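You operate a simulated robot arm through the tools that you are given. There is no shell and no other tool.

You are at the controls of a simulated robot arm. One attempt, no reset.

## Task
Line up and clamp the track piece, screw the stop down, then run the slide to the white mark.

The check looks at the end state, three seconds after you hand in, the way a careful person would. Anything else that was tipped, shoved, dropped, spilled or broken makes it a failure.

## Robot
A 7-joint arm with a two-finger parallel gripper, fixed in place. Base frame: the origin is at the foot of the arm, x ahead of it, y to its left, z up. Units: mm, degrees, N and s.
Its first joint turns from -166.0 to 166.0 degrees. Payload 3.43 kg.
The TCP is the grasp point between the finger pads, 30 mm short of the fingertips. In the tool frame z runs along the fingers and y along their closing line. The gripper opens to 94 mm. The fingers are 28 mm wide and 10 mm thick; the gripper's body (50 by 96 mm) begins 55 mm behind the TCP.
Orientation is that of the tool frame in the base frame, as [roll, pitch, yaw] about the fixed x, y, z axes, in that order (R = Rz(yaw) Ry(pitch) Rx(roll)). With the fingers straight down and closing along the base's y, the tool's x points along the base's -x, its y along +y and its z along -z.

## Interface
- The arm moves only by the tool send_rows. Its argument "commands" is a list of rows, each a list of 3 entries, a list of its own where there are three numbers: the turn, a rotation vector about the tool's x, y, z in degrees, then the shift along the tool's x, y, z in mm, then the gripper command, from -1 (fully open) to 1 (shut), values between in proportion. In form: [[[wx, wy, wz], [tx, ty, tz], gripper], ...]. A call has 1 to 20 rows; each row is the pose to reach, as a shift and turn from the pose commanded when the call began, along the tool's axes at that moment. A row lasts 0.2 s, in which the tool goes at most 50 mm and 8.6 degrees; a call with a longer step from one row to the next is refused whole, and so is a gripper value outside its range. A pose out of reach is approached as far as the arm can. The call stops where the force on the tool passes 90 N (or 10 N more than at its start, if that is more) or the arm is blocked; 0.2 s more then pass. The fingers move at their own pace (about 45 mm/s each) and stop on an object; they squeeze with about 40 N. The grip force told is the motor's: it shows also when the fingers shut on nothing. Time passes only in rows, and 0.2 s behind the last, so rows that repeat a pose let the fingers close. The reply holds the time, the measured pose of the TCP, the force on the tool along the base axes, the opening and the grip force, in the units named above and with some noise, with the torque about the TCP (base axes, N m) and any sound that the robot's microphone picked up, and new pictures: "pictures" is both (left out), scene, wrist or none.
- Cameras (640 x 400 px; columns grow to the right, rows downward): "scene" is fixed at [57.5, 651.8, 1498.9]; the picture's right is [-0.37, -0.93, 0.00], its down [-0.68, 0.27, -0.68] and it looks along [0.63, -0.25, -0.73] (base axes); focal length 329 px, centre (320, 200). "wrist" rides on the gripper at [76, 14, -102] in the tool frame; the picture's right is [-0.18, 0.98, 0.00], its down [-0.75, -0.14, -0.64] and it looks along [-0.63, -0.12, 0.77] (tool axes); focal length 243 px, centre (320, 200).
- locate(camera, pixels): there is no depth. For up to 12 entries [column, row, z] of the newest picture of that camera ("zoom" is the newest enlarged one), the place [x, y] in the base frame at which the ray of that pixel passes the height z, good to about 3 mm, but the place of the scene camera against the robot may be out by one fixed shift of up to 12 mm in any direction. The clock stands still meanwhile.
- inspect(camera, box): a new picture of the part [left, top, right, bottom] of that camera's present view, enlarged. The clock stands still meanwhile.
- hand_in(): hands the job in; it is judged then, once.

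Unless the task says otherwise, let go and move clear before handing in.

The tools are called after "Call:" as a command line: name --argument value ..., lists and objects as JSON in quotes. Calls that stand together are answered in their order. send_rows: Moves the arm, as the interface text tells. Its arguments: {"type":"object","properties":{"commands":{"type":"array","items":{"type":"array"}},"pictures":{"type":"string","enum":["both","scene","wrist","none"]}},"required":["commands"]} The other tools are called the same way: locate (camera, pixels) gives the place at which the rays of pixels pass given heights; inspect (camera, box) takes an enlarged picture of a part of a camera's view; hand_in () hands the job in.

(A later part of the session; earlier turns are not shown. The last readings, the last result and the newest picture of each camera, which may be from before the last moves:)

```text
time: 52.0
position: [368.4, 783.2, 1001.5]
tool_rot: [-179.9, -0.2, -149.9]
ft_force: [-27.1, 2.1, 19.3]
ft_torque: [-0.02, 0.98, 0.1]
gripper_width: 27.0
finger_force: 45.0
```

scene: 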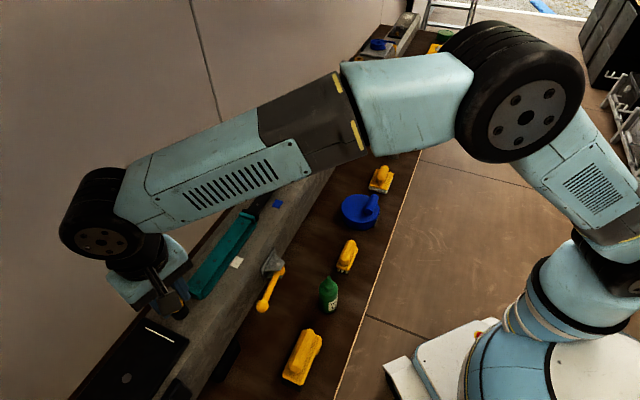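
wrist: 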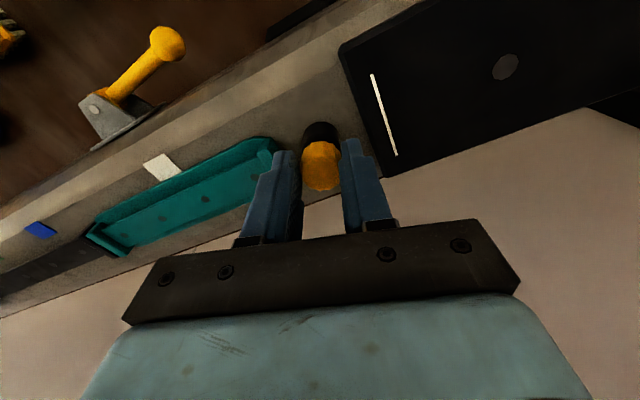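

The load is down to 27 N. I'll trim once more and turn another 60° to see whether the wrist has the range.

Call:
send_rows --commands '[[[0, 0, 0], [1, 1.2, 0], 1], [[0, 0, 7.5], [1, 1.2, 0], 1], [[0, 0, 15], [1, 1.2, 0], 1], [[0, 0, 22.5], [1, 1.2, 0], 1], [[0, 0, 30], [1, 1.2, 0], 1], [[0, 0, 37.5], [1, 1.2, 0], 1], [[0, 0, 45], [1, 1.2, 0], 1], [[0, 0, 45], [1, 1.2, 0], 1]]'

Call:
inspect --camera "wrist" --box '[240, 70, 400, 230]'

Call:
inspect --camera "scene" --box '[150, 270, 210, 330]'

```text
time: 53.8
position: [369.3, 787.4, 1001.2]
tool_rot: [179.8, 0.0, 164.9]
ft_force: [-16.0, 35.0, 6.9]
ft_torque: [1.08, 0.58, 0.15]
gripper_width: 27.2
finger_force: 45.6
```

scene: 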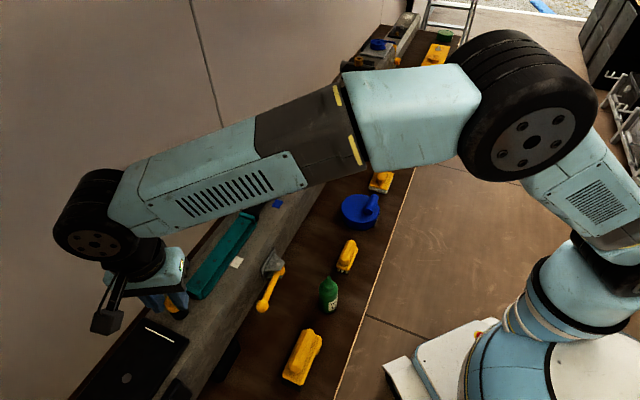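
wrist: 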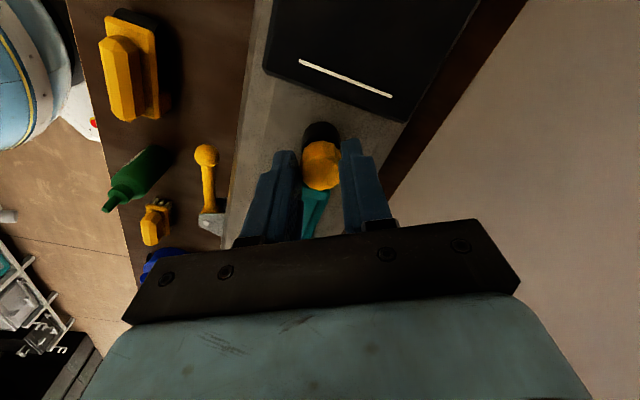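

```text
2.50 times, centred on (320, 150) of wrist
```

zoom: 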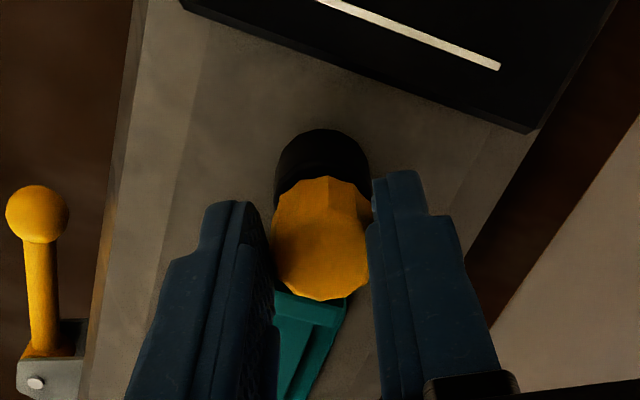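

```text
6.67 times, centred on (180, 300) of scene
```

zoom: 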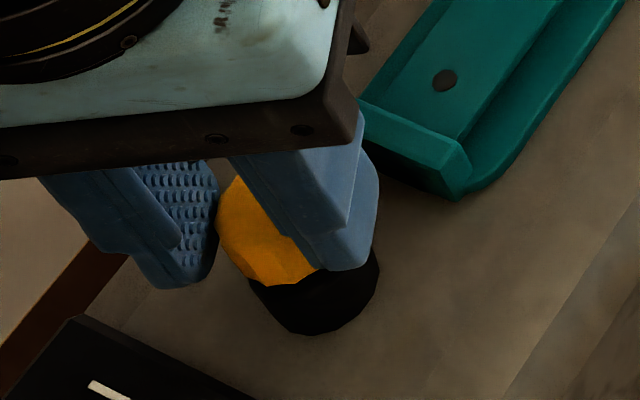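

The cap still turns with the fingers (150° total) and the wrist keeps turning. I'll trim and continue clockwise another 90°.

Call:
send_rows --commands '[[[0, 0, 0], [1, 2, 0], 1], [[0, 0, 7.5], [1, 2, 0], 1], [[0, 0, 15], [1, 2, 0], 1], [[0, 0, 22.5], [1, 2, 0], 1], [[0, 0, 30], [1, 2, 0], 1], [[0, 0, 37.5], [1, 2, 0], 1], [[0, 0, 45], [1, 2, 0], 1], [[0, 0, 52.5], [1, 2, 0], 1], [[0, 0, 60], [1, 2, 0], 1], [[0, 0, 60], [1, 2, 0], 1]]' --pictures "wrist"

```text
time: 56.0
position: [373.0, 788.5, 1000.9]
tool_rot: [179.9, 0.0, 104.6]
ft_force: [32.1, 40.5, 3.3]
ft_torque: [0.59, -0.91, 0.06]
gripper_width: 27.0
finger_force: 44.9
```

wrist: 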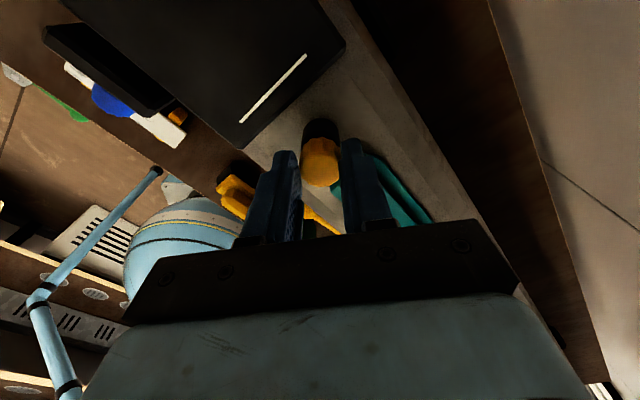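

The TCP readings trace a circle about (374,784), so that's the true knob axis and I've been gripping 5 mm off it. I'll release, rise, unwind, and regrip on the axis.

Call:
send_rows --commands '[[[0, 0, 0], [0, 0, 0], 0], [[0, 0, 0], [0, 0, 0], -0.5], [[0, 0, 0], [0, 0, 0], -0.5], [[0, 0, 0], [0, 0, -25], -0.5], [[0, 0, 0], [0, 0, -60], -0.5], [[0, 0, 0], [-5, 0, -60], -0.5], [[0, 0, -8.5], [-5, 0, -60], -0.5], [[0, 0, -17], [-5, 0, -60], -0.5], [[0, 0, -25.5], [-5, 0, -60], -0.5], [[0, 0, -34], [-5, 0, -60], -0.5], [[0, 0, -42.5], [-5, 0, -60], -0.5], [[0, 0, -51], [-5, 0, -60], -0.5], [[0, 0, -59.5], [-5, 0, -60], -0.5], [[0, 0, -68], [-5, 0, -60], -0.5], [[0, 0, -76.5], [-5, 0, -60], -0.5], [[0, 0, -85], [-5, 0, -60], -0.5], [[0, 0, -93.5], [-5, 0, -60], -0.5], [[0, 0, -102], [-5, 0, -60], -0.5], [[0, 0, -110.5], [-5, 0, -60], -0.5], [[0, 0, -119], [-5, 0, -60], -0.5]]'

Call:
inspect --camera "scene" --box '[150, 280, 210, 330]'

Call:
inspect --camera "wrist" --box '[240, 70, 400, 230]'

```text
time: 60.2
position: [370.5, 781.8, 1060.3]
tool_rot: [-180.0, 0.0, -135.8]
ft_force: [0.0, 0.3, 0.6]
ft_torque: [-0.02, 0.01, -0.02]
gripper_width: 70.4
finger_force: 0.0
```

scene: 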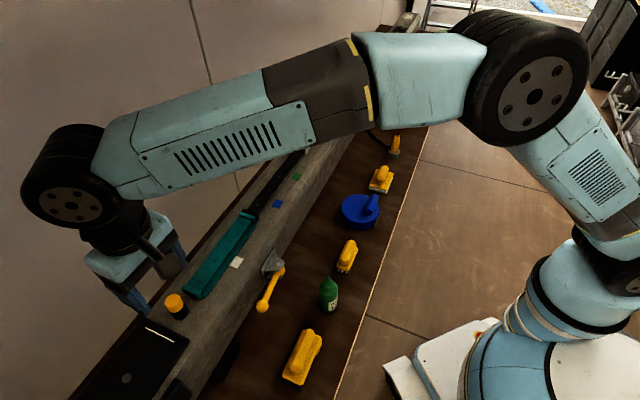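
wrist: 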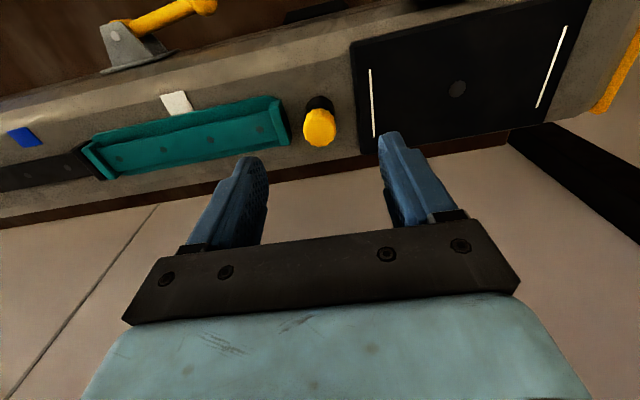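

```text
8.00 times, centred on (180, 305) of scene
```

zoom: 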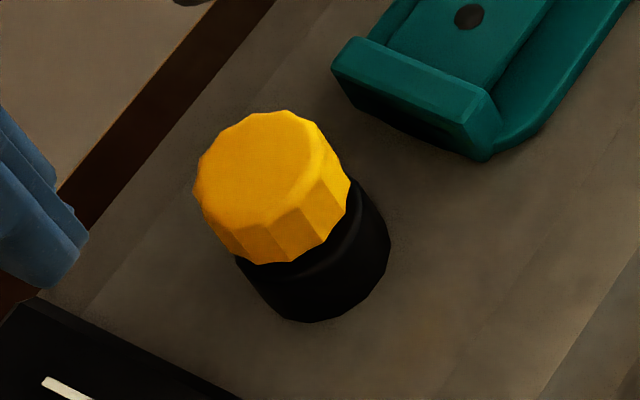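

```text
2.50 times, centred on (320, 150) of wrist
```

zoom: 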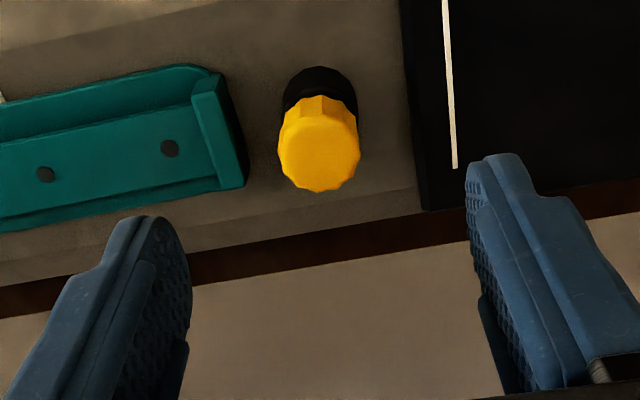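

Comparing with the first close-up, the cap has dropped about 1 mm and the neck still shows, so clockwise is right and more turns are needed. I'll unwind further in the air, centred on the axis.

Call:
send_rows --commands '[[[0, 0, -8.5], [-3.8, 0, 0], -0.5], [[0, 0, -17], [-3.8, 0, 0], -0.5], [[0, 0, -25.5], [-3.8, 0, 0], -0.5], [[0, 0, -34], [-3.8, 0, 0], -0.5], [[0, 0, -42.5], [-3.8, 0, 0], -0.5], [[0, 0, -51], [-3.8, 0, 0], -0.5], [[0, 0, -59.5], [-3.8, 0, 0], -0.5], [[0, 0, -68], [-3.8, 0, 0], -0.5], [[0, 0, -76.5], [-3.8, 0, 0], -0.5], [[0, 0, -85], [-3.8, 0, 0], -0.5], [[0, 0, -93.5], [-3.8, 0, 0], -0.5], [[0, 0, -102], [-3.8, 0, 0], -0.5], [[0, 0, -110.5], [-3.8, 0, 0], -0.5], [[0, 0, -119], [-3.8, 0, 0], -0.5], [[0, 0, -127.5], [-3.8, 0, 0], -0.5], [[0, 0, -136], [-3.8, 0, 0], -0.5], [[0, 0, -144.5], [-3.8, 0, 0], -0.5], [[0, 0, -153], [-3.8, 0, 0], -0.5], [[0, 0, -153], [-3.8, 0, 0], -0.5]]'

Call:
inspect --camera "wrist" --box '[240, 70, 400, 230]'

```text
time: 64.2
position: [373.7, 786.4, 1061.1]
tool_rot: [-180.0, -0.1, 17.0]
ft_force: [-0.7, 0.7, -0.7]
ft_torque: [0.01, 0.02, 0.0]
gripper_width: 70.4
finger_force: 0.1
```

scene: 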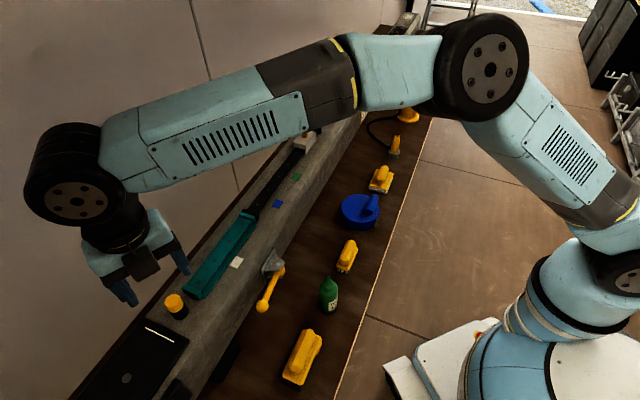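
wrist: 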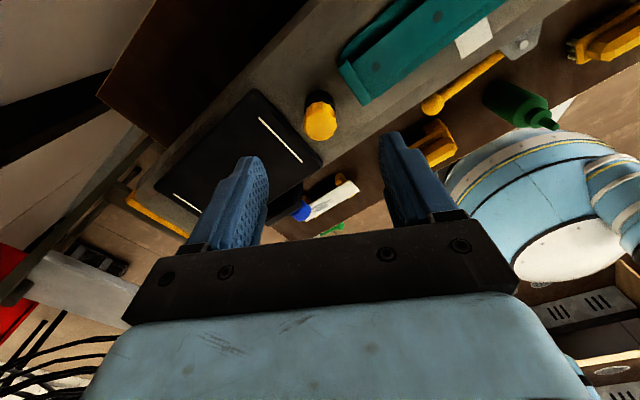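

```text
2.50 times, centred on (320, 150) of wrist
```

zoom: 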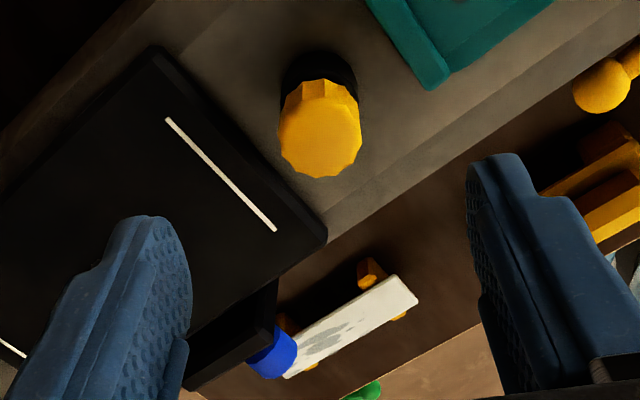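

Cap centre now appears at (320,124), as predicted for an on-axis approach at yaw 17°. I'll descend, grip a little lower on the cap, and check the side load.

Call:
send_rows --commands '[[[0, 0, 0], [0, 0, 25], -0.5], [[0, 0, 0], [0, 0, 50], -0.5], [[0, 0, 0], [0, 0, 64], -0.3], [[0, 0, 0], [0, 0, 64], 0.2], [[0, 0, 0], [0, 0, 64], 1], [[0, 0, 0], [0, 0, 64], 1], [[0, 0, 0], [0, 0, 64], 1]]' --pictures "wrist"

Call:
inspect --camera "wrist" --box '[240, 70, 400, 230]'

Call:
inspect --camera "scene" --box '[150, 270, 210, 330]'

```text
time: 65.8
position: [374.5, 786.8, 995.9]
tool_rot: [-180.0, -0.1, 17.0]
ft_force: [1.0, -1.6, -1.3]
ft_torque: [0.09, -0.12, -0.01]
gripper_width: 26.7
finger_force: 45.1
```

wrist: 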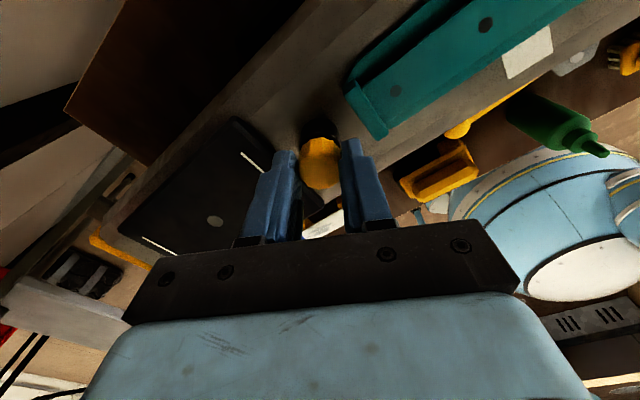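

```text
2.50 times, centred on (320, 150) of wrist
```

zoom: 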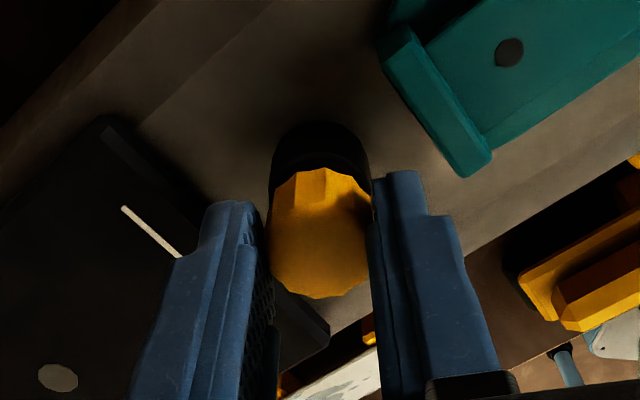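

```text
6.67 times, centred on (180, 300) of scene
```

zoom: 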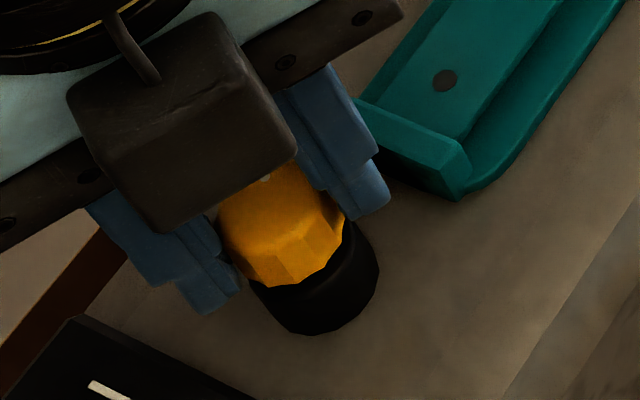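

Side load is about 1–2 N, so I'm well centred. I'll turn 160° clockwise, letting the tool descend about 1 mm with the thread.

Call:
send_rows --commands '[[[0, 0, 8], [0, 0, 0], 1], [[0, 0, 16], [0, 0, 0.1], 1], [[0, 0, 24], [0, 0, 0.1], 1], [[0, 0, 32], [0, 0, 0.2], 1], [[0, 0, 40], [0, 0, 0.2], 1], [[0, 0, 48], [0, 0, 0.3], 1], [[0, 0, 56], [0, 0, 0.3], 1], [[0, 0, 64], [0, 0, 0.4], 1], [[0, 0, 72], [0, 0, 0.4], 1], [[0, 0, 80], [0, 0, 0.5], 1], [[0, 0, 88], [0, 0, 0.5], 1], [[0, 0, 96], [0, 0, 0.6], 1], [[0, 0, 104], [0, 0, 0.6], 1], [[0, 0, 112], [0, 0, 0.7], 1], [[0, 0, 120], [0, 0, 0.7], 1], [[0, 0, 128], [0, 0, 0.8], 1], [[0, 0, 136], [0, 0, 0.8], 1], [[0, 0, 144], [0, 0, 0.9], 1], [[0, 0, 152], [0, 0, 0.9], 1], [[0, 0, 160], [0, 0, 1], 1]]' --pictures "wrist"

```text
time: 70.0
position: [372.2, 783.8, 996.1]
tool_rot: [-180.0, -0.1, -143.1]
ft_force: [3.5, -1.3, 4.8]
ft_torque: [0.11, 0.18, 0.78]
gripper_width: 27.9
finger_force: 45.4
```

wrist: 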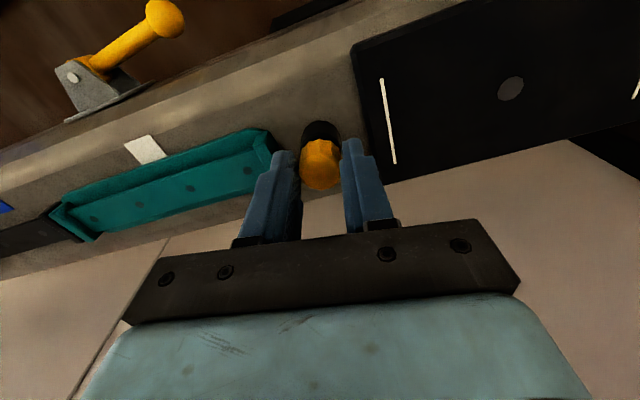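

Torque about z has risen to 0.78 N·m and the opening changed to 27.9 mm, which suggests the cap has seated and the fingers are slipping over its facets. I'll look closely.

Call:
inspect --camera "wrist" --box '[240, 70, 400, 230]'

Call:
inspect --camera "scene" --box '[150, 280, 210, 330]'

Call:
send_rows --commands '[[[0, 0, 8], [0, 0, 0], 1], [[0, 0, 16], [0, 0, 0], 1], [[0, 0, 16], [0, 0, 0], 1]]' --pictures "none"

Call:
inspect --camera "wrist" --box '[240, 70, 400, 230]'

```text
2.50 times, centred on (320, 150) of wrist
```

zoom: 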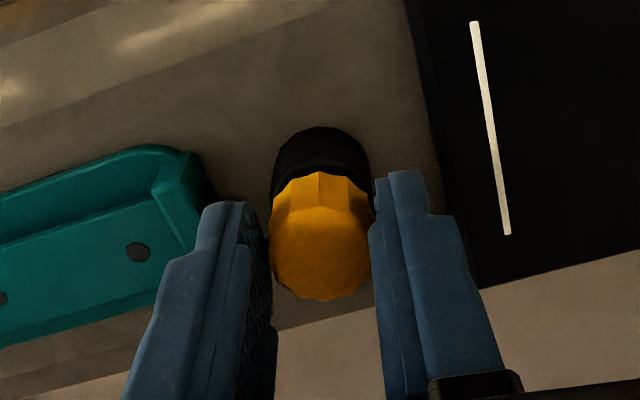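

```text
8.00 times, centred on (180, 305) of scene
```

zoom: 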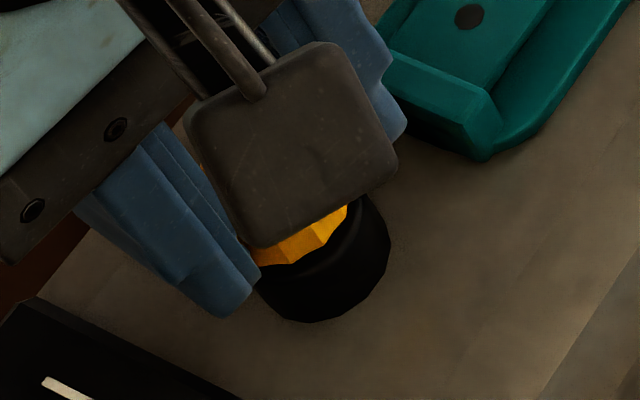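

```text
time: 70.8
position: [372.2, 785.7, 996.6]
tool_rot: [-179.9, -0.2, -159.0]
ft_force: [-3.7, 2.5, 2.0]
ft_torque: [-0.34, 0.29, 0.36]
gripper_width: 28.9
finger_force: 45.2
```

```text
2.50 times, centred on (320, 150) of wrist
```

zoom: 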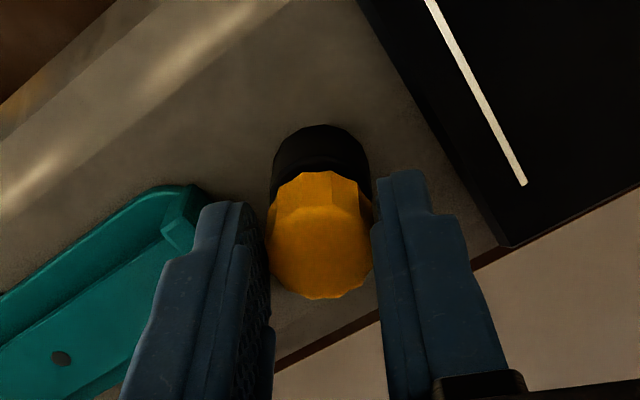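

The facets shifted relative to the fingers between these two views, so the cap is no longer turning: it has hit a stop after about one full turn. I'll release, check its height, then regrip and test once more.

Call:
send_rows --commands '[[[0, 0, 0], [0, 0, 0], 0], [[0, 0, 0], [0, 0, 0], -0.5], [[0, 0, 0], [0, 0, 0], -0.5], [[0, 0, 0], [0, 0, -30], -0.5], [[0, 0, -8], [0, 0, -60], -0.5], [[0, 0, -16], [0, 0, -60], -0.5], [[0, 0, -24], [0, 0, -60], -0.5], [[0, 0, -32], [0, 0, -60], -0.5], [[0, 0, -40], [0, 0, -60], -0.5], [[0, 0, -48], [0, 0, -60], -0.5], [[0, 0, -56], [0, 0, -60], -0.5], [[0, 0, -64], [0, 0, -60], -0.5], [[0, 0, -72], [0, 0, -60], -0.5], [[0, 0, -80], [0, 0, -60], -0.5], [[0, 0, -80], [0, 0, -60], -0.5]]'

Call:
inspect --camera "scene" --box '[150, 280, 210, 330]'

Call:
inspect --camera "wrist" --box '[280, 90, 360, 150]'

```text
time: 74.0
position: [372.2, 786.3, 1056.5]
tool_rot: [180.0, 0.1, -79.1]
ft_force: [0.0, 0.2, -0.3]
ft_torque: [-0.01, -0.01, 0.0]
gripper_width: 70.3
finger_force: 0.1
```

scene: 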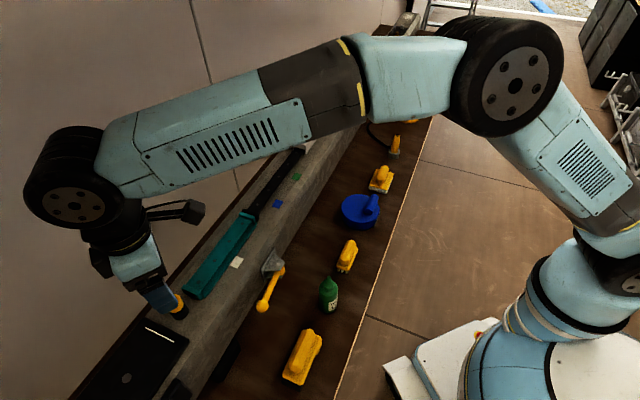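
wrist: 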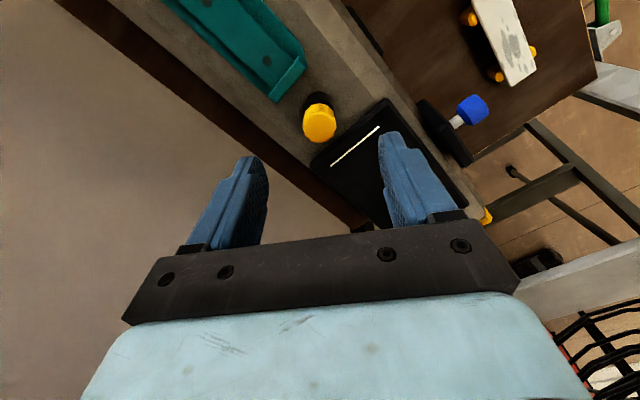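

```text
8.00 times, centred on (180, 305) of scene
```

zoom: 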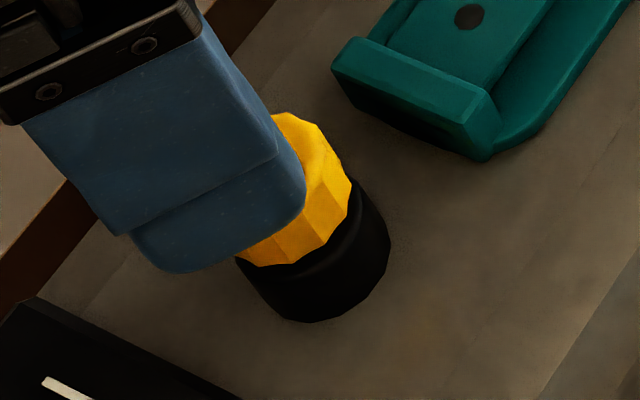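

```text
6.67 times, centred on (320, 120) of wrist
```

zoom: 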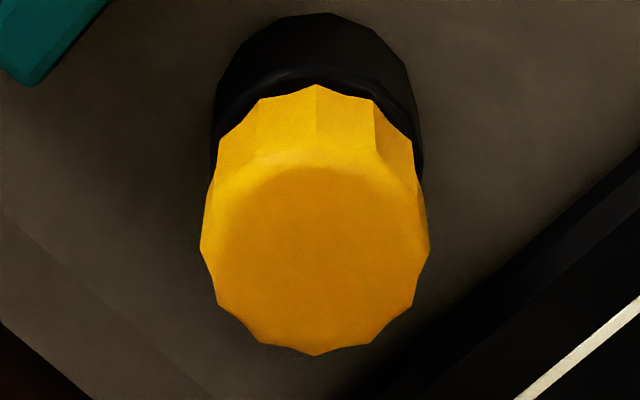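

The cap is about 2 mm lower than at the start and sits close on the base shoulder. I'll regrip and try one more turn to be sure it is at its stop.

Call:
send_rows --commands '[[[0, 0, 0], [0, 0, 30], -0.5], [[0, 0, 0], [0, 0, 55], -0.5], [[0, 0, 0], [0, 0, 62], 0], [[0, 0, 0], [0, 0, 62], 0.5], [[0, 0, 0], [0, 0, 62], 1], [[0, 0, 0], [0, 0, 62], 1], [[0, 0, 0], [0, 0, 62], 1]]' --pictures "none"

Call:
inspect --camera "wrist" --box '[240, 70, 400, 230]'

Call:
send_rows --commands '[[[0, 0, 4], [0, 0, 0], 1], [[0, 0, 8], [0, 0, 0], 1], [[0, 0, 12], [0, 0, 0], 1], [[0, 0, 12], [0, 0, 0], 1]]' --pictures "none"

Call:
inspect --camera "wrist" --box '[240, 70, 400, 230]'

```text
time: 75.6
position: [374.1, 785.4, 993.8]
tool_rot: [-180.0, -0.1, -79.1]
ft_force: [6.4, 3.2, -2.2]
ft_torque: [0.86, -0.36, -0.02]
gripper_width: 28.3
finger_force: 45.1
```

```text
2.50 times, centred on (320, 150) of wrist
```

zoom: 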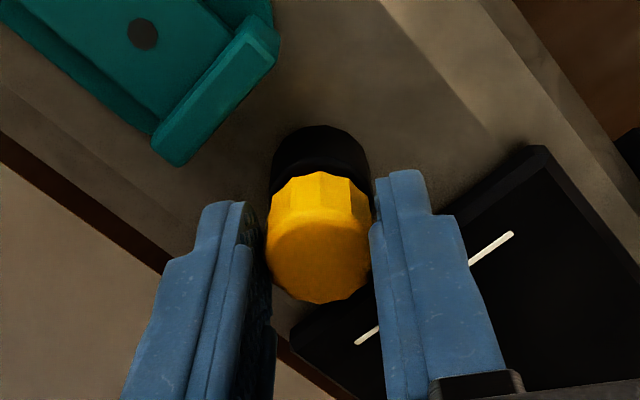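

```text
time: 76.6
position: [374.3, 785.1, 993.1]
tool_rot: [179.9, -0.1, -91.0]
ft_force: [7.3, 0.5, -10.2]
ft_torque: [-0.19, -0.22, 0.68]
gripper_width: 26.7
finger_force: 44.8
```

```text
2.50 times, centred on (320, 150) of wrist
```

zoom: 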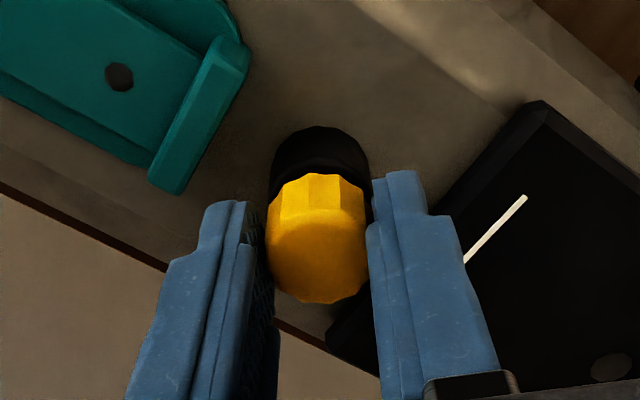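

The cap resists at 0.68 N·m and the fingers slip on it: the stop is screwed down. I'll release, rise, and travel to the slide's knob.

Call:
send_rows --commands '[[[0, 0, 0], [0, 0, 0], 0], [[0, 0, 0], [0, 0, 0], -0.5], [[0, 0, 0], [0, 0, -10], -0.8], [[0, 0, 0], [0, 0, -50], -1], [[0, 0, 0], [0, 0, -95], -1], [[0, 0, 4], [30, -31, -110], -1], [[0, 0, 8], [60, -62, -110], -1], [[0, 0, 12], [92, -96, -110], -1], [[0, 0, 16], [123, -128, -110], -1], [[0, 0, 20], [154, -160, -110], -1], [[0, 0, 24], [185, -192, -110], -1], [[0, 0, 28], [216, -224, -110], -1], [[0, 0, 32], [247, -256, -110], -1], [[0, 0, 36], [278, -288, -110], -1], [[0, 0, 40], [309, -320, -110], -1], [[0, 0, 44], [340, -352, -110], -1], [[0, 0, 44], [350, -365, -110], -1], [[0, 0, 44], [350, -365, -110], -1]]'

Call:
inspect --camera "wrist" --box '[200, 50, 440, 230]'

Call:
inspect --camera "scene" --box '[150, 280, 210, 330]'

```text
time: 80.4
position: [735.2, 432.0, 1104.4]
tool_rot: [179.9, 0.0, -135.0]
ft_force: [0.4, 0.5, 0.5]
ft_torque: [-0.03, -0.01, -0.02]
gripper_width: 94.0
finger_force: 0.0
```

scene: 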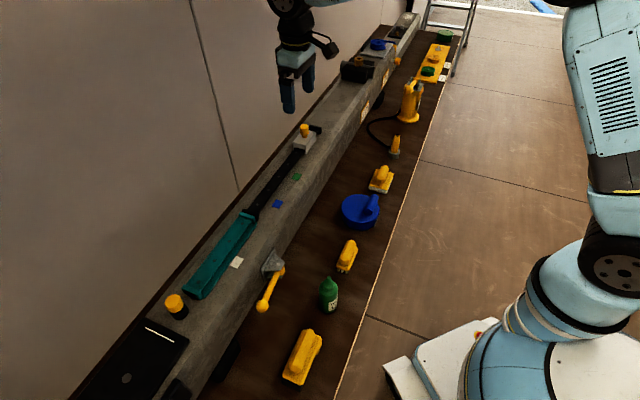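
wrist: 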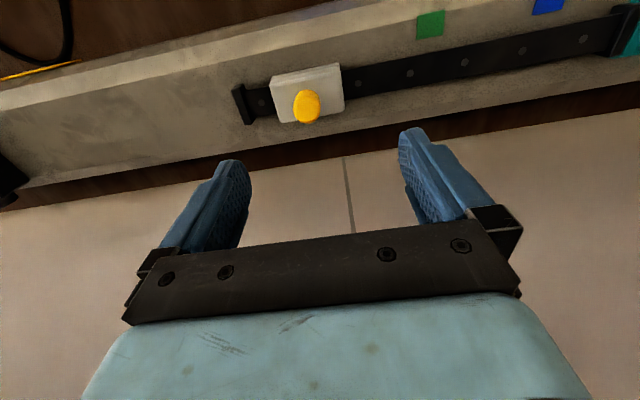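

```text
2.22 times, centred on (320, 140) of wrist
```

zoom: 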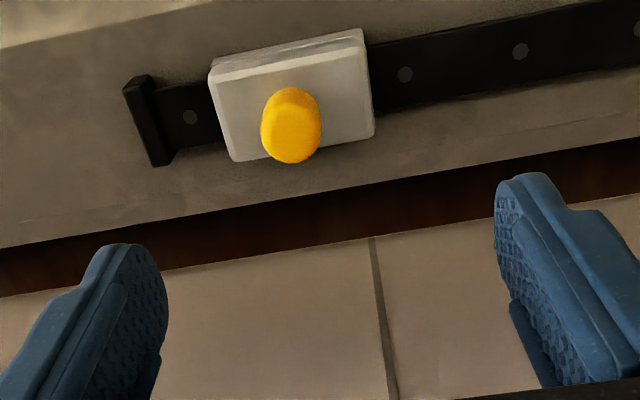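

```text
8.00 times, centred on (180, 305) of scene
```

zoom: 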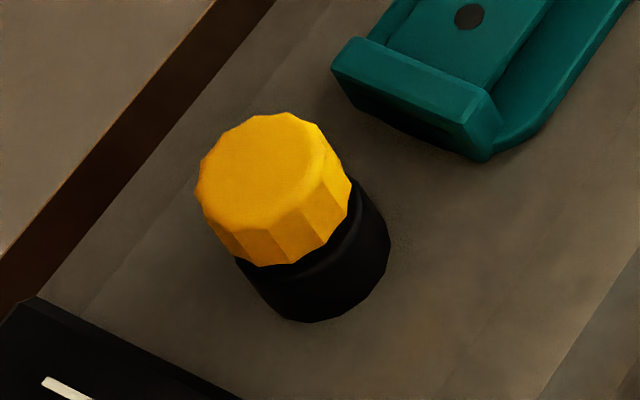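

The stop now sits lower than at the start. The slide's knob is at (307,106) on its grey block; I'll get its coordinates at several heights.

Call:
locate --camera "wrist" --pixels '[[307, 107, 990], [307, 107, 1000], [307, 107, 1010], [307, 107, 1020], [306, 95, 965], [276, 93, 965], [343, 80, 965], [430, 25, 935], [549, 4, 935]]'

Call:
locate --camera "scene" --pixels '[[304.5, 128, 990], [304.5, 128, 1000], [304.5, 128, 1010], [304.5, 128, 1020]]'

Call:
inspect --camera "scene" --box '[275, 110, 335, 165]'

```text
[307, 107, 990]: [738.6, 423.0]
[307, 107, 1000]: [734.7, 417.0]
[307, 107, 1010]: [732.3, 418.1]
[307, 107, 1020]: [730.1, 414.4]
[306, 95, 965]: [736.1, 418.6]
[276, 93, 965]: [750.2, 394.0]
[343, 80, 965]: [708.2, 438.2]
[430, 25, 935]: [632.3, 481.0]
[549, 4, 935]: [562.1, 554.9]
```

```text
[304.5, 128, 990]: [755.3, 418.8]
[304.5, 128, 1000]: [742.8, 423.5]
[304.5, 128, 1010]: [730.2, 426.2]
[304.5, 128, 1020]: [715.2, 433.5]
```

```text
7.27 times, centred on (305, 138) of scene
```

zoom: 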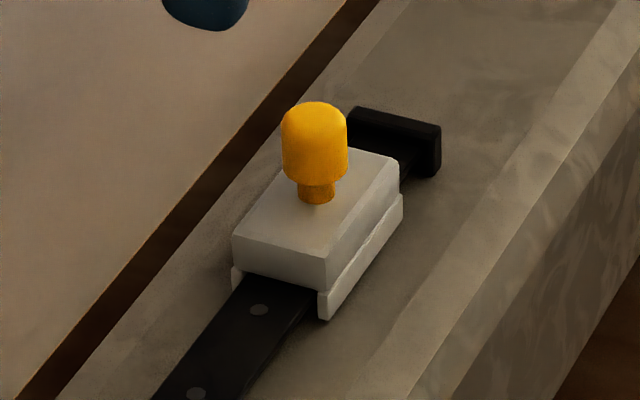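

Both cameras agree on a knob axis near (738,423) with its top at z≈990–995. I'll centre over it at z=1045 and check before gripping.

Call:
send_rows --commands '[[[0, 0, 0], [4.5, -11.2, 20], -1], [[0, 0, 0], [4.5, -11.2, 59], -1], [[0, 0, 0], [4.5, -11.2, 59], -0.5], [[0, 0, 0], [4.5, -11.2, 59], -0.5]]'

Call:
inspect --camera "wrist" --box '[220, 80, 420, 240]'

Call:
inspect --camera "scene" --box '[260, 90, 340, 165]'

```text
time: 81.4
position: [739.3, 419.6, 1045.4]
tool_rot: [-180.0, 0.0, -135.0]
ft_force: [-0.6, -0.8, -0.4]
ft_torque: [0.0, 0.0, 0.0]
gripper_width: 70.8
finger_force: 0.2
```

scene: 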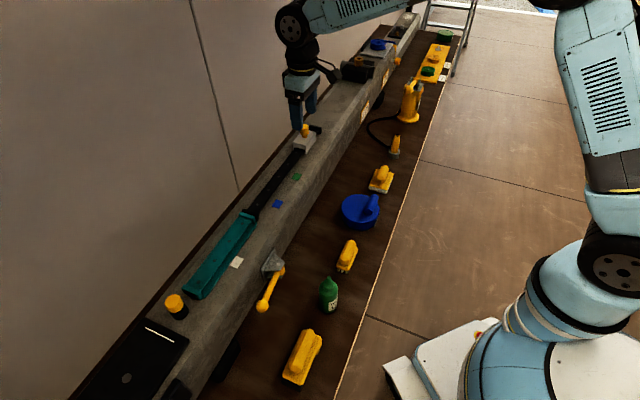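
wrist: 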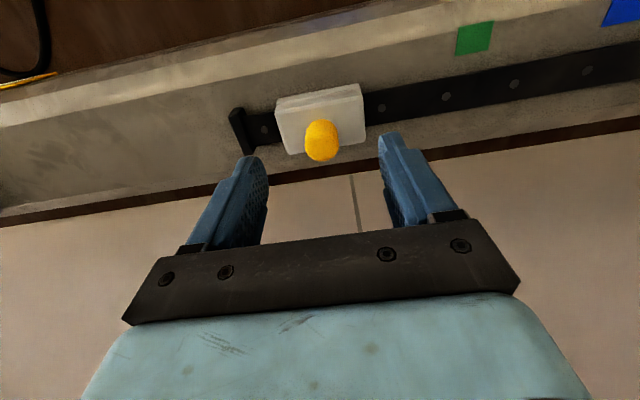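

```text
2.50 times, centred on (320, 160) of wrist
```

zoom: 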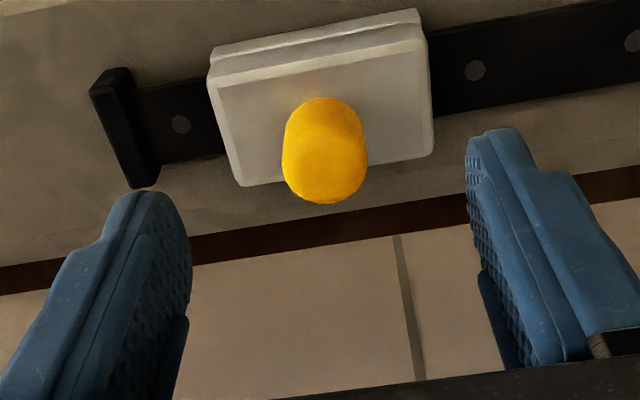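

```text
5.33 times, centred on (300, 128) of scene
```

zoom: 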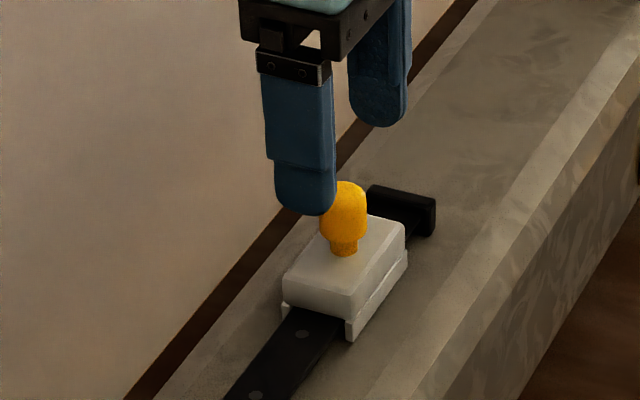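

Well centred: knob top at (323,146) versus predicted (320,142). I'll trim, descend to TCP z≈1008 so that the tips stay above the block, and close on the knob.

Call:
send_rows --commands '[[[0, 0, 0], [-1.5, 1.5, 15], -0.5], [[0, 0, 0], [-1.5, 1.5, 30], -0.5], [[0, 0, 0], [-1.5, 1.5, 37], -0.5], [[0, 0, 0], [-1.5, 1.5, 37], 0.2], [[0, 0, 0], [-1.5, 1.5, 37], 0.6], [[0, 0, 0], [-1.5, 1.5, 37], 1], [[0, 0, 0], [-1.5, 1.5, 37], 1]]'

Call:
inspect --camera "wrist" --box '[220, 80, 420, 240]'

Call:
inspect --camera "scene" --box '[260, 90, 340, 165]'

```text
time: 83.0
position: [736.2, 420.3, 1008.0]
tool_rot: [-180.0, 0.1, -135.1]
ft_force: [2.5, -1.6, -0.4]
ft_torque: [0.11, -0.36, -0.11]
gripper_width: 23.9
finger_force: 35.4
```

scene: 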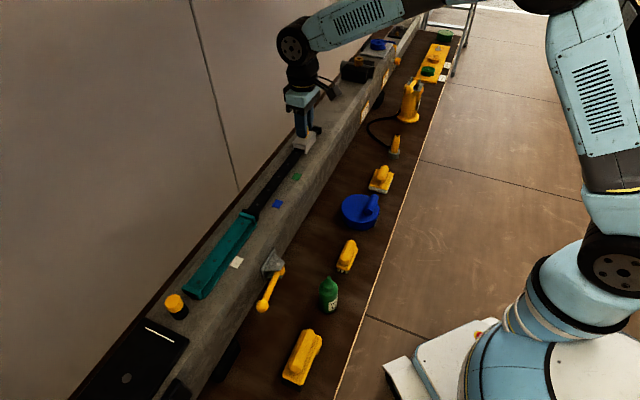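
wrist: 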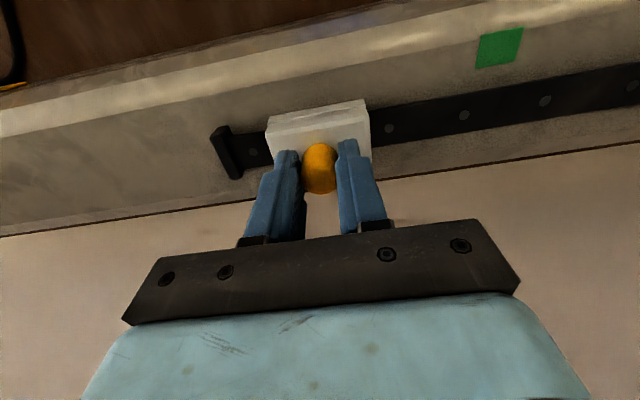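

```text
2.50 times, centred on (320, 160) of wrist
```

zoom: 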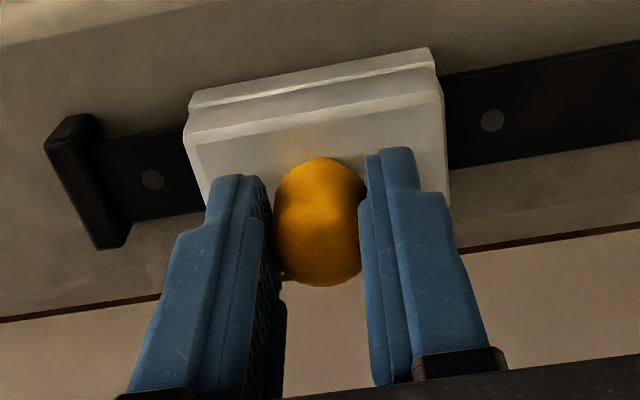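

```text
5.33 times, centred on (300, 128) of scene
```

zoom: 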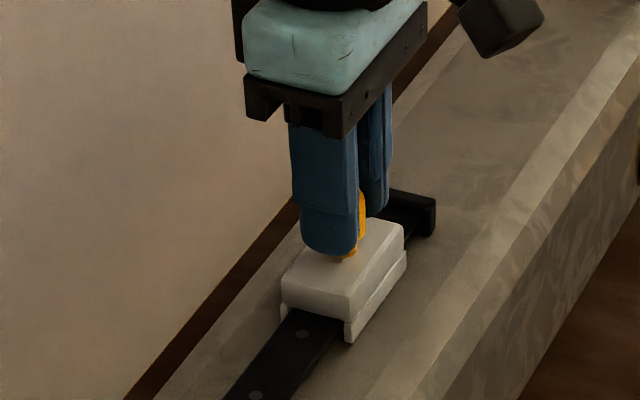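

The knob is gripped at 24 mm with low load. I'll start the slide gently along the rail toward the white mark, 40 mm first.

Call:
send_rows --commands '[[[0, 0, 0], [0, 2, 0], 1], [[0, 0, 0], [0, 6, 0], 1], [[0, 0, 0], [0, 12, 0], 1], [[0, 0, 0], [0, 20, 0], 1], [[0, 0, 0], [0, 28, 0], 1], [[0, 0, 0], [0, 36, 0], 1], [[0, 0, 0], [0, 40, 0], 1], [[0, 0, 0], [0, 40, 0], 1]]' --pictures "wrist"

```text
time: 84.8
position: [707.0, 449.2, 1008.6]
tool_rot: [-180.0, 0.2, -135.0]
ft_force: [3.6, 0.3, 13.7]
ft_torque: [0.87, -0.99, -0.05]
gripper_width: 23.4
finger_force: 45.2
```

wrist: 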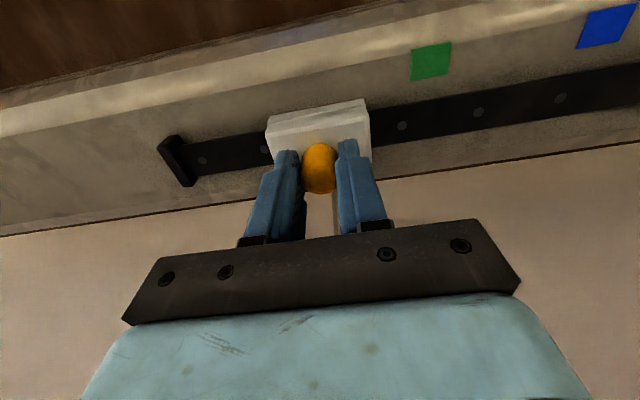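

The slide moves easily with about 3 N of drag. I'll run it another 200 mm, stopping just short of the joint.

Call:
send_rows --commands '[[[0, 0, 0], [0, 6, 0], 1], [[0, 0, 0], [0, 17, 0], 1], [[0, 0, 0], [0, 29, 0], 1], [[0, 0, 0], [0, 41, 0], 1], [[0, 0, 0], [0, 53, 0], 1], [[0, 0, 0], [0, 65, 0], 1], [[0, 0, 0], [0, 77, 0], 1], [[0, 0, 0], [0, 89, 0], 1], [[0, 0, 0], [0, 101, 0], 1], [[0, 0, 0], [0, 113, 0], 1], [[0, 0, 0], [0, 125, 0], 1], [[0, 0, 0], [0, 137, 0], 1], [[0, 0, 0], [0, 149, 0], 1], [[0, 0, 0], [0, 161, 0], 1], [[0, 0, 0], [0, 173, 0], 1], [[0, 0, 0], [0, 185, 0], 1], [[0, 0, 0], [0, 195, 0], 1], [[0, 0, 0], [0, 200, 0], 1], [[0, 0, 0], [0, 200, 0], 1]]'

Call:
inspect --camera "wrist" --box '[240, 60, 500, 220]'

```text
time: 88.8
position: [566.8, 590.4, 1007.8]
tool_rot: [180.0, 0.0, -135.0]
ft_force: [-1.2, -4.8, -4.3]
ft_torque: [0.39, -0.52, 0.07]
gripper_width: 23.3
finger_force: 45.3
```

scene: 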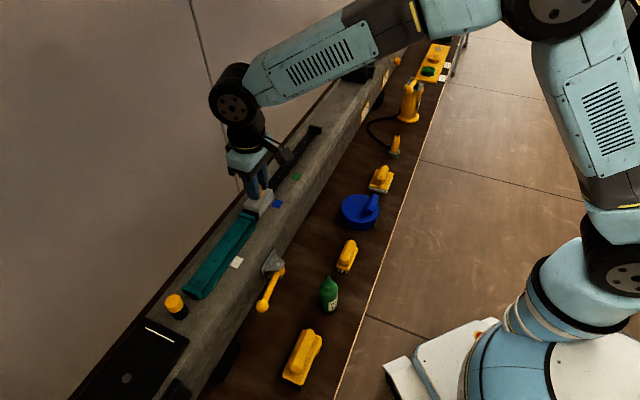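
wrist: 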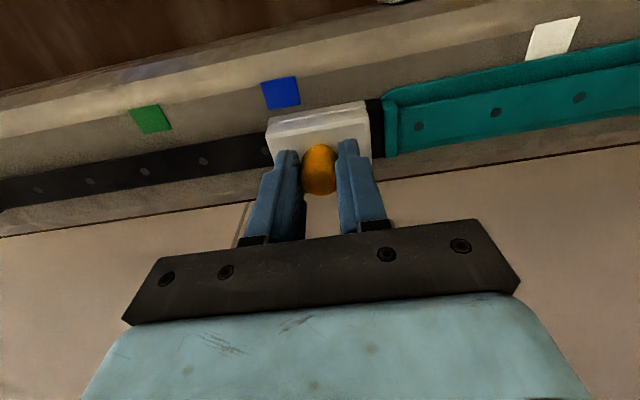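

```text
2.46 times, centred on (370, 140) of wrist
```

zoom: 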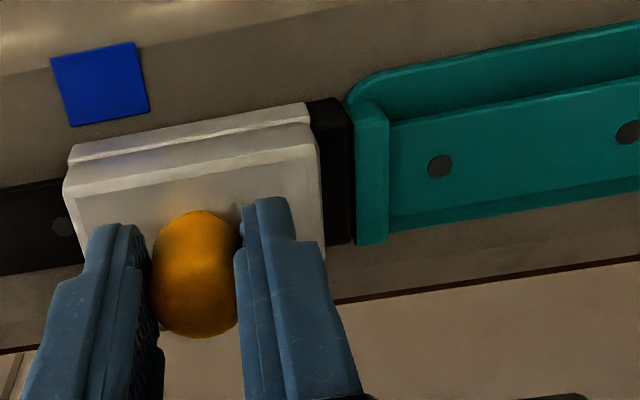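

The slide is right at the flange joint. I'll creep across in small steps and watch the force.

Call:
send_rows --commands '[[[0, 0, 0], [0, 3, 0], 1], [[0, 0, 0], [0, 6, 0], 1], [[0, 0, 0], [0, 9, 0], 1], [[0, 0, 0], [0, 12, 0], 1], [[0, 0, 0], [0, 15, 0], 1], [[0, 0, 0], [0, 18, 0], 1], [[0, 0, 0], [0, 18, 0], 1]]' --pictures "wrist"

Call:
inspect --camera "wrist" --box '[240, 60, 500, 220]'

```text
time: 90.4
position: [555.1, 600.9, 1008.8]
tool_rot: [180.0, -0.2, -135.0]
ft_force: [-5.2, -9.6, -0.8]
ft_torque: [-0.92, 0.8, -0.02]
gripper_width: 23.7
finger_force: 45.1
```

wrist: 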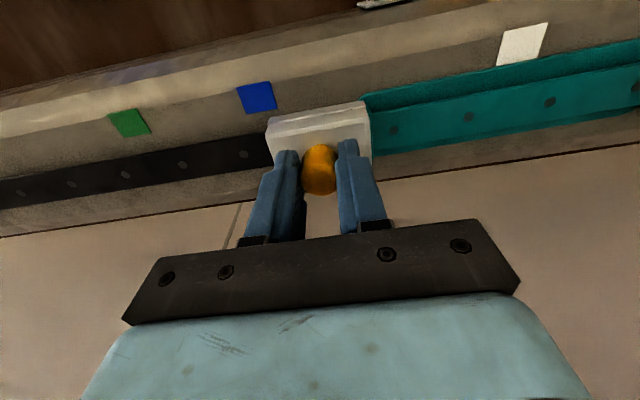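

```text
2.46 times, centred on (370, 140) of wrist
```

zoom: 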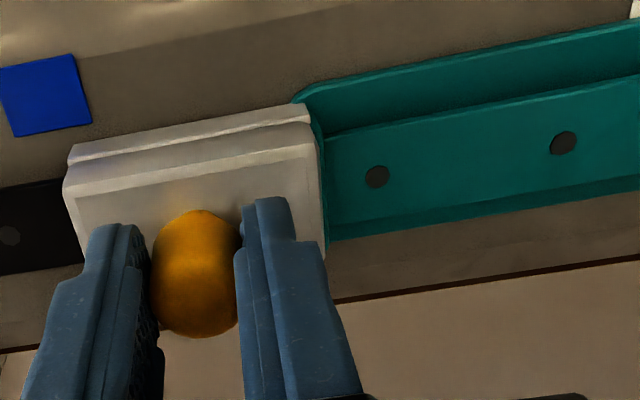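

The slide passes over the joint onto the teal track with only ~3 N of drag. I'll continue 110 mm, with a small lateral relief.

Call:
send_rows --commands '[[[0, 0, 0], [0.5, 4, 0], 1], [[0, 0, 0], [0.7, 10, 0], 1], [[0, 0, 0], [0.7, 17, 0], 1], [[0, 0, 0], [0.7, 25, 0], 1], [[0, 0, 0], [0.7, 35, 0], 1], [[0, 0, 0], [0.7, 45, 0], 1], [[0, 0, 0], [0.7, 55, 0], 1], [[0, 0, 0], [0.7, 65, 0], 1], [[0, 0, 0], [0.7, 75, 0], 1], [[0, 0, 0], [0.7, 85, 0], 1], [[0, 0, 0], [0.7, 95, 0], 1], [[0, 0, 0], [0.7, 105, 0], 1], [[0, 0, 0], [0.7, 110, 0], 1], [[0, 0, 0], [0.7, 110, 0], 1]]'

Call:
inspect --camera "wrist" --box '[240, 60, 440, 220]'

Call:
inspect --camera "scene" --box '[180, 200, 280, 310]'

```text
time: 93.4
position: [475.4, 681.1, 1008.3]
tool_rot: [179.9, 0.3, -135.1]
ft_force: [-3.9, -3.9, 13.9]
ft_torque: [-0.66, 0.52, -0.01]
gripper_width: 23.4
finger_force: 44.8
```

scene: 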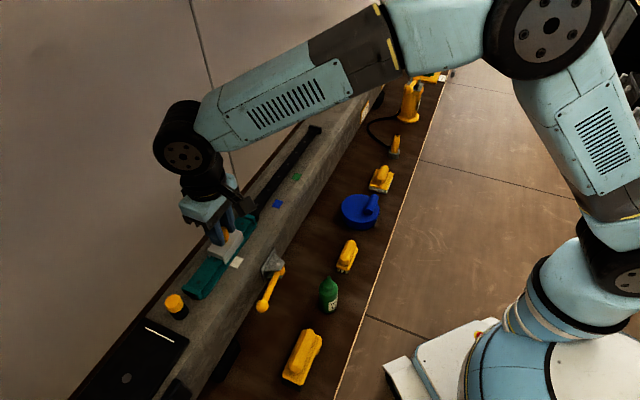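
wrist: 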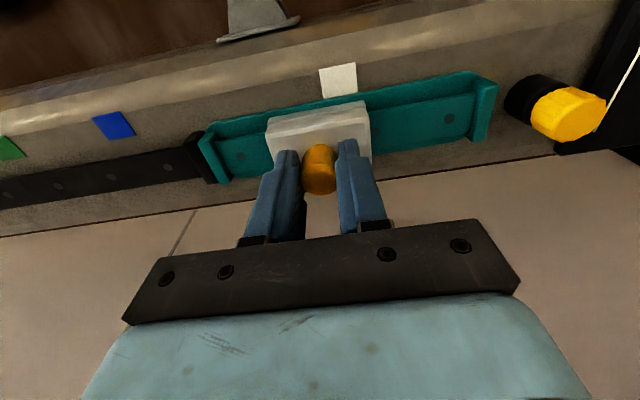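

```text
2.50 times, centred on (340, 140) of wrist
```

zoom: 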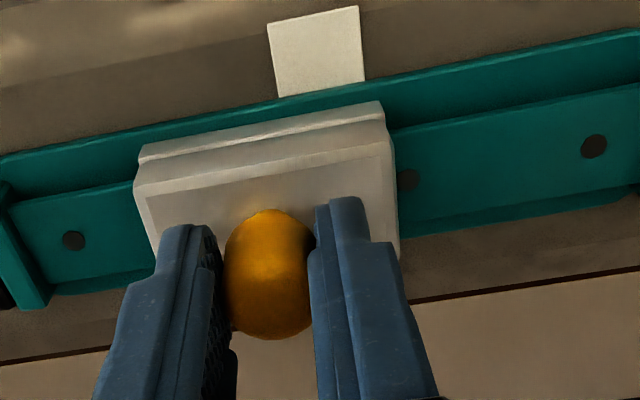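

```text
3.64 times, centred on (230, 255) of scene
```

zoom: 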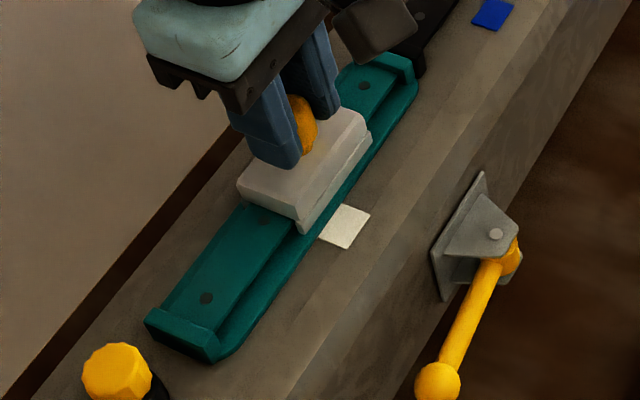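

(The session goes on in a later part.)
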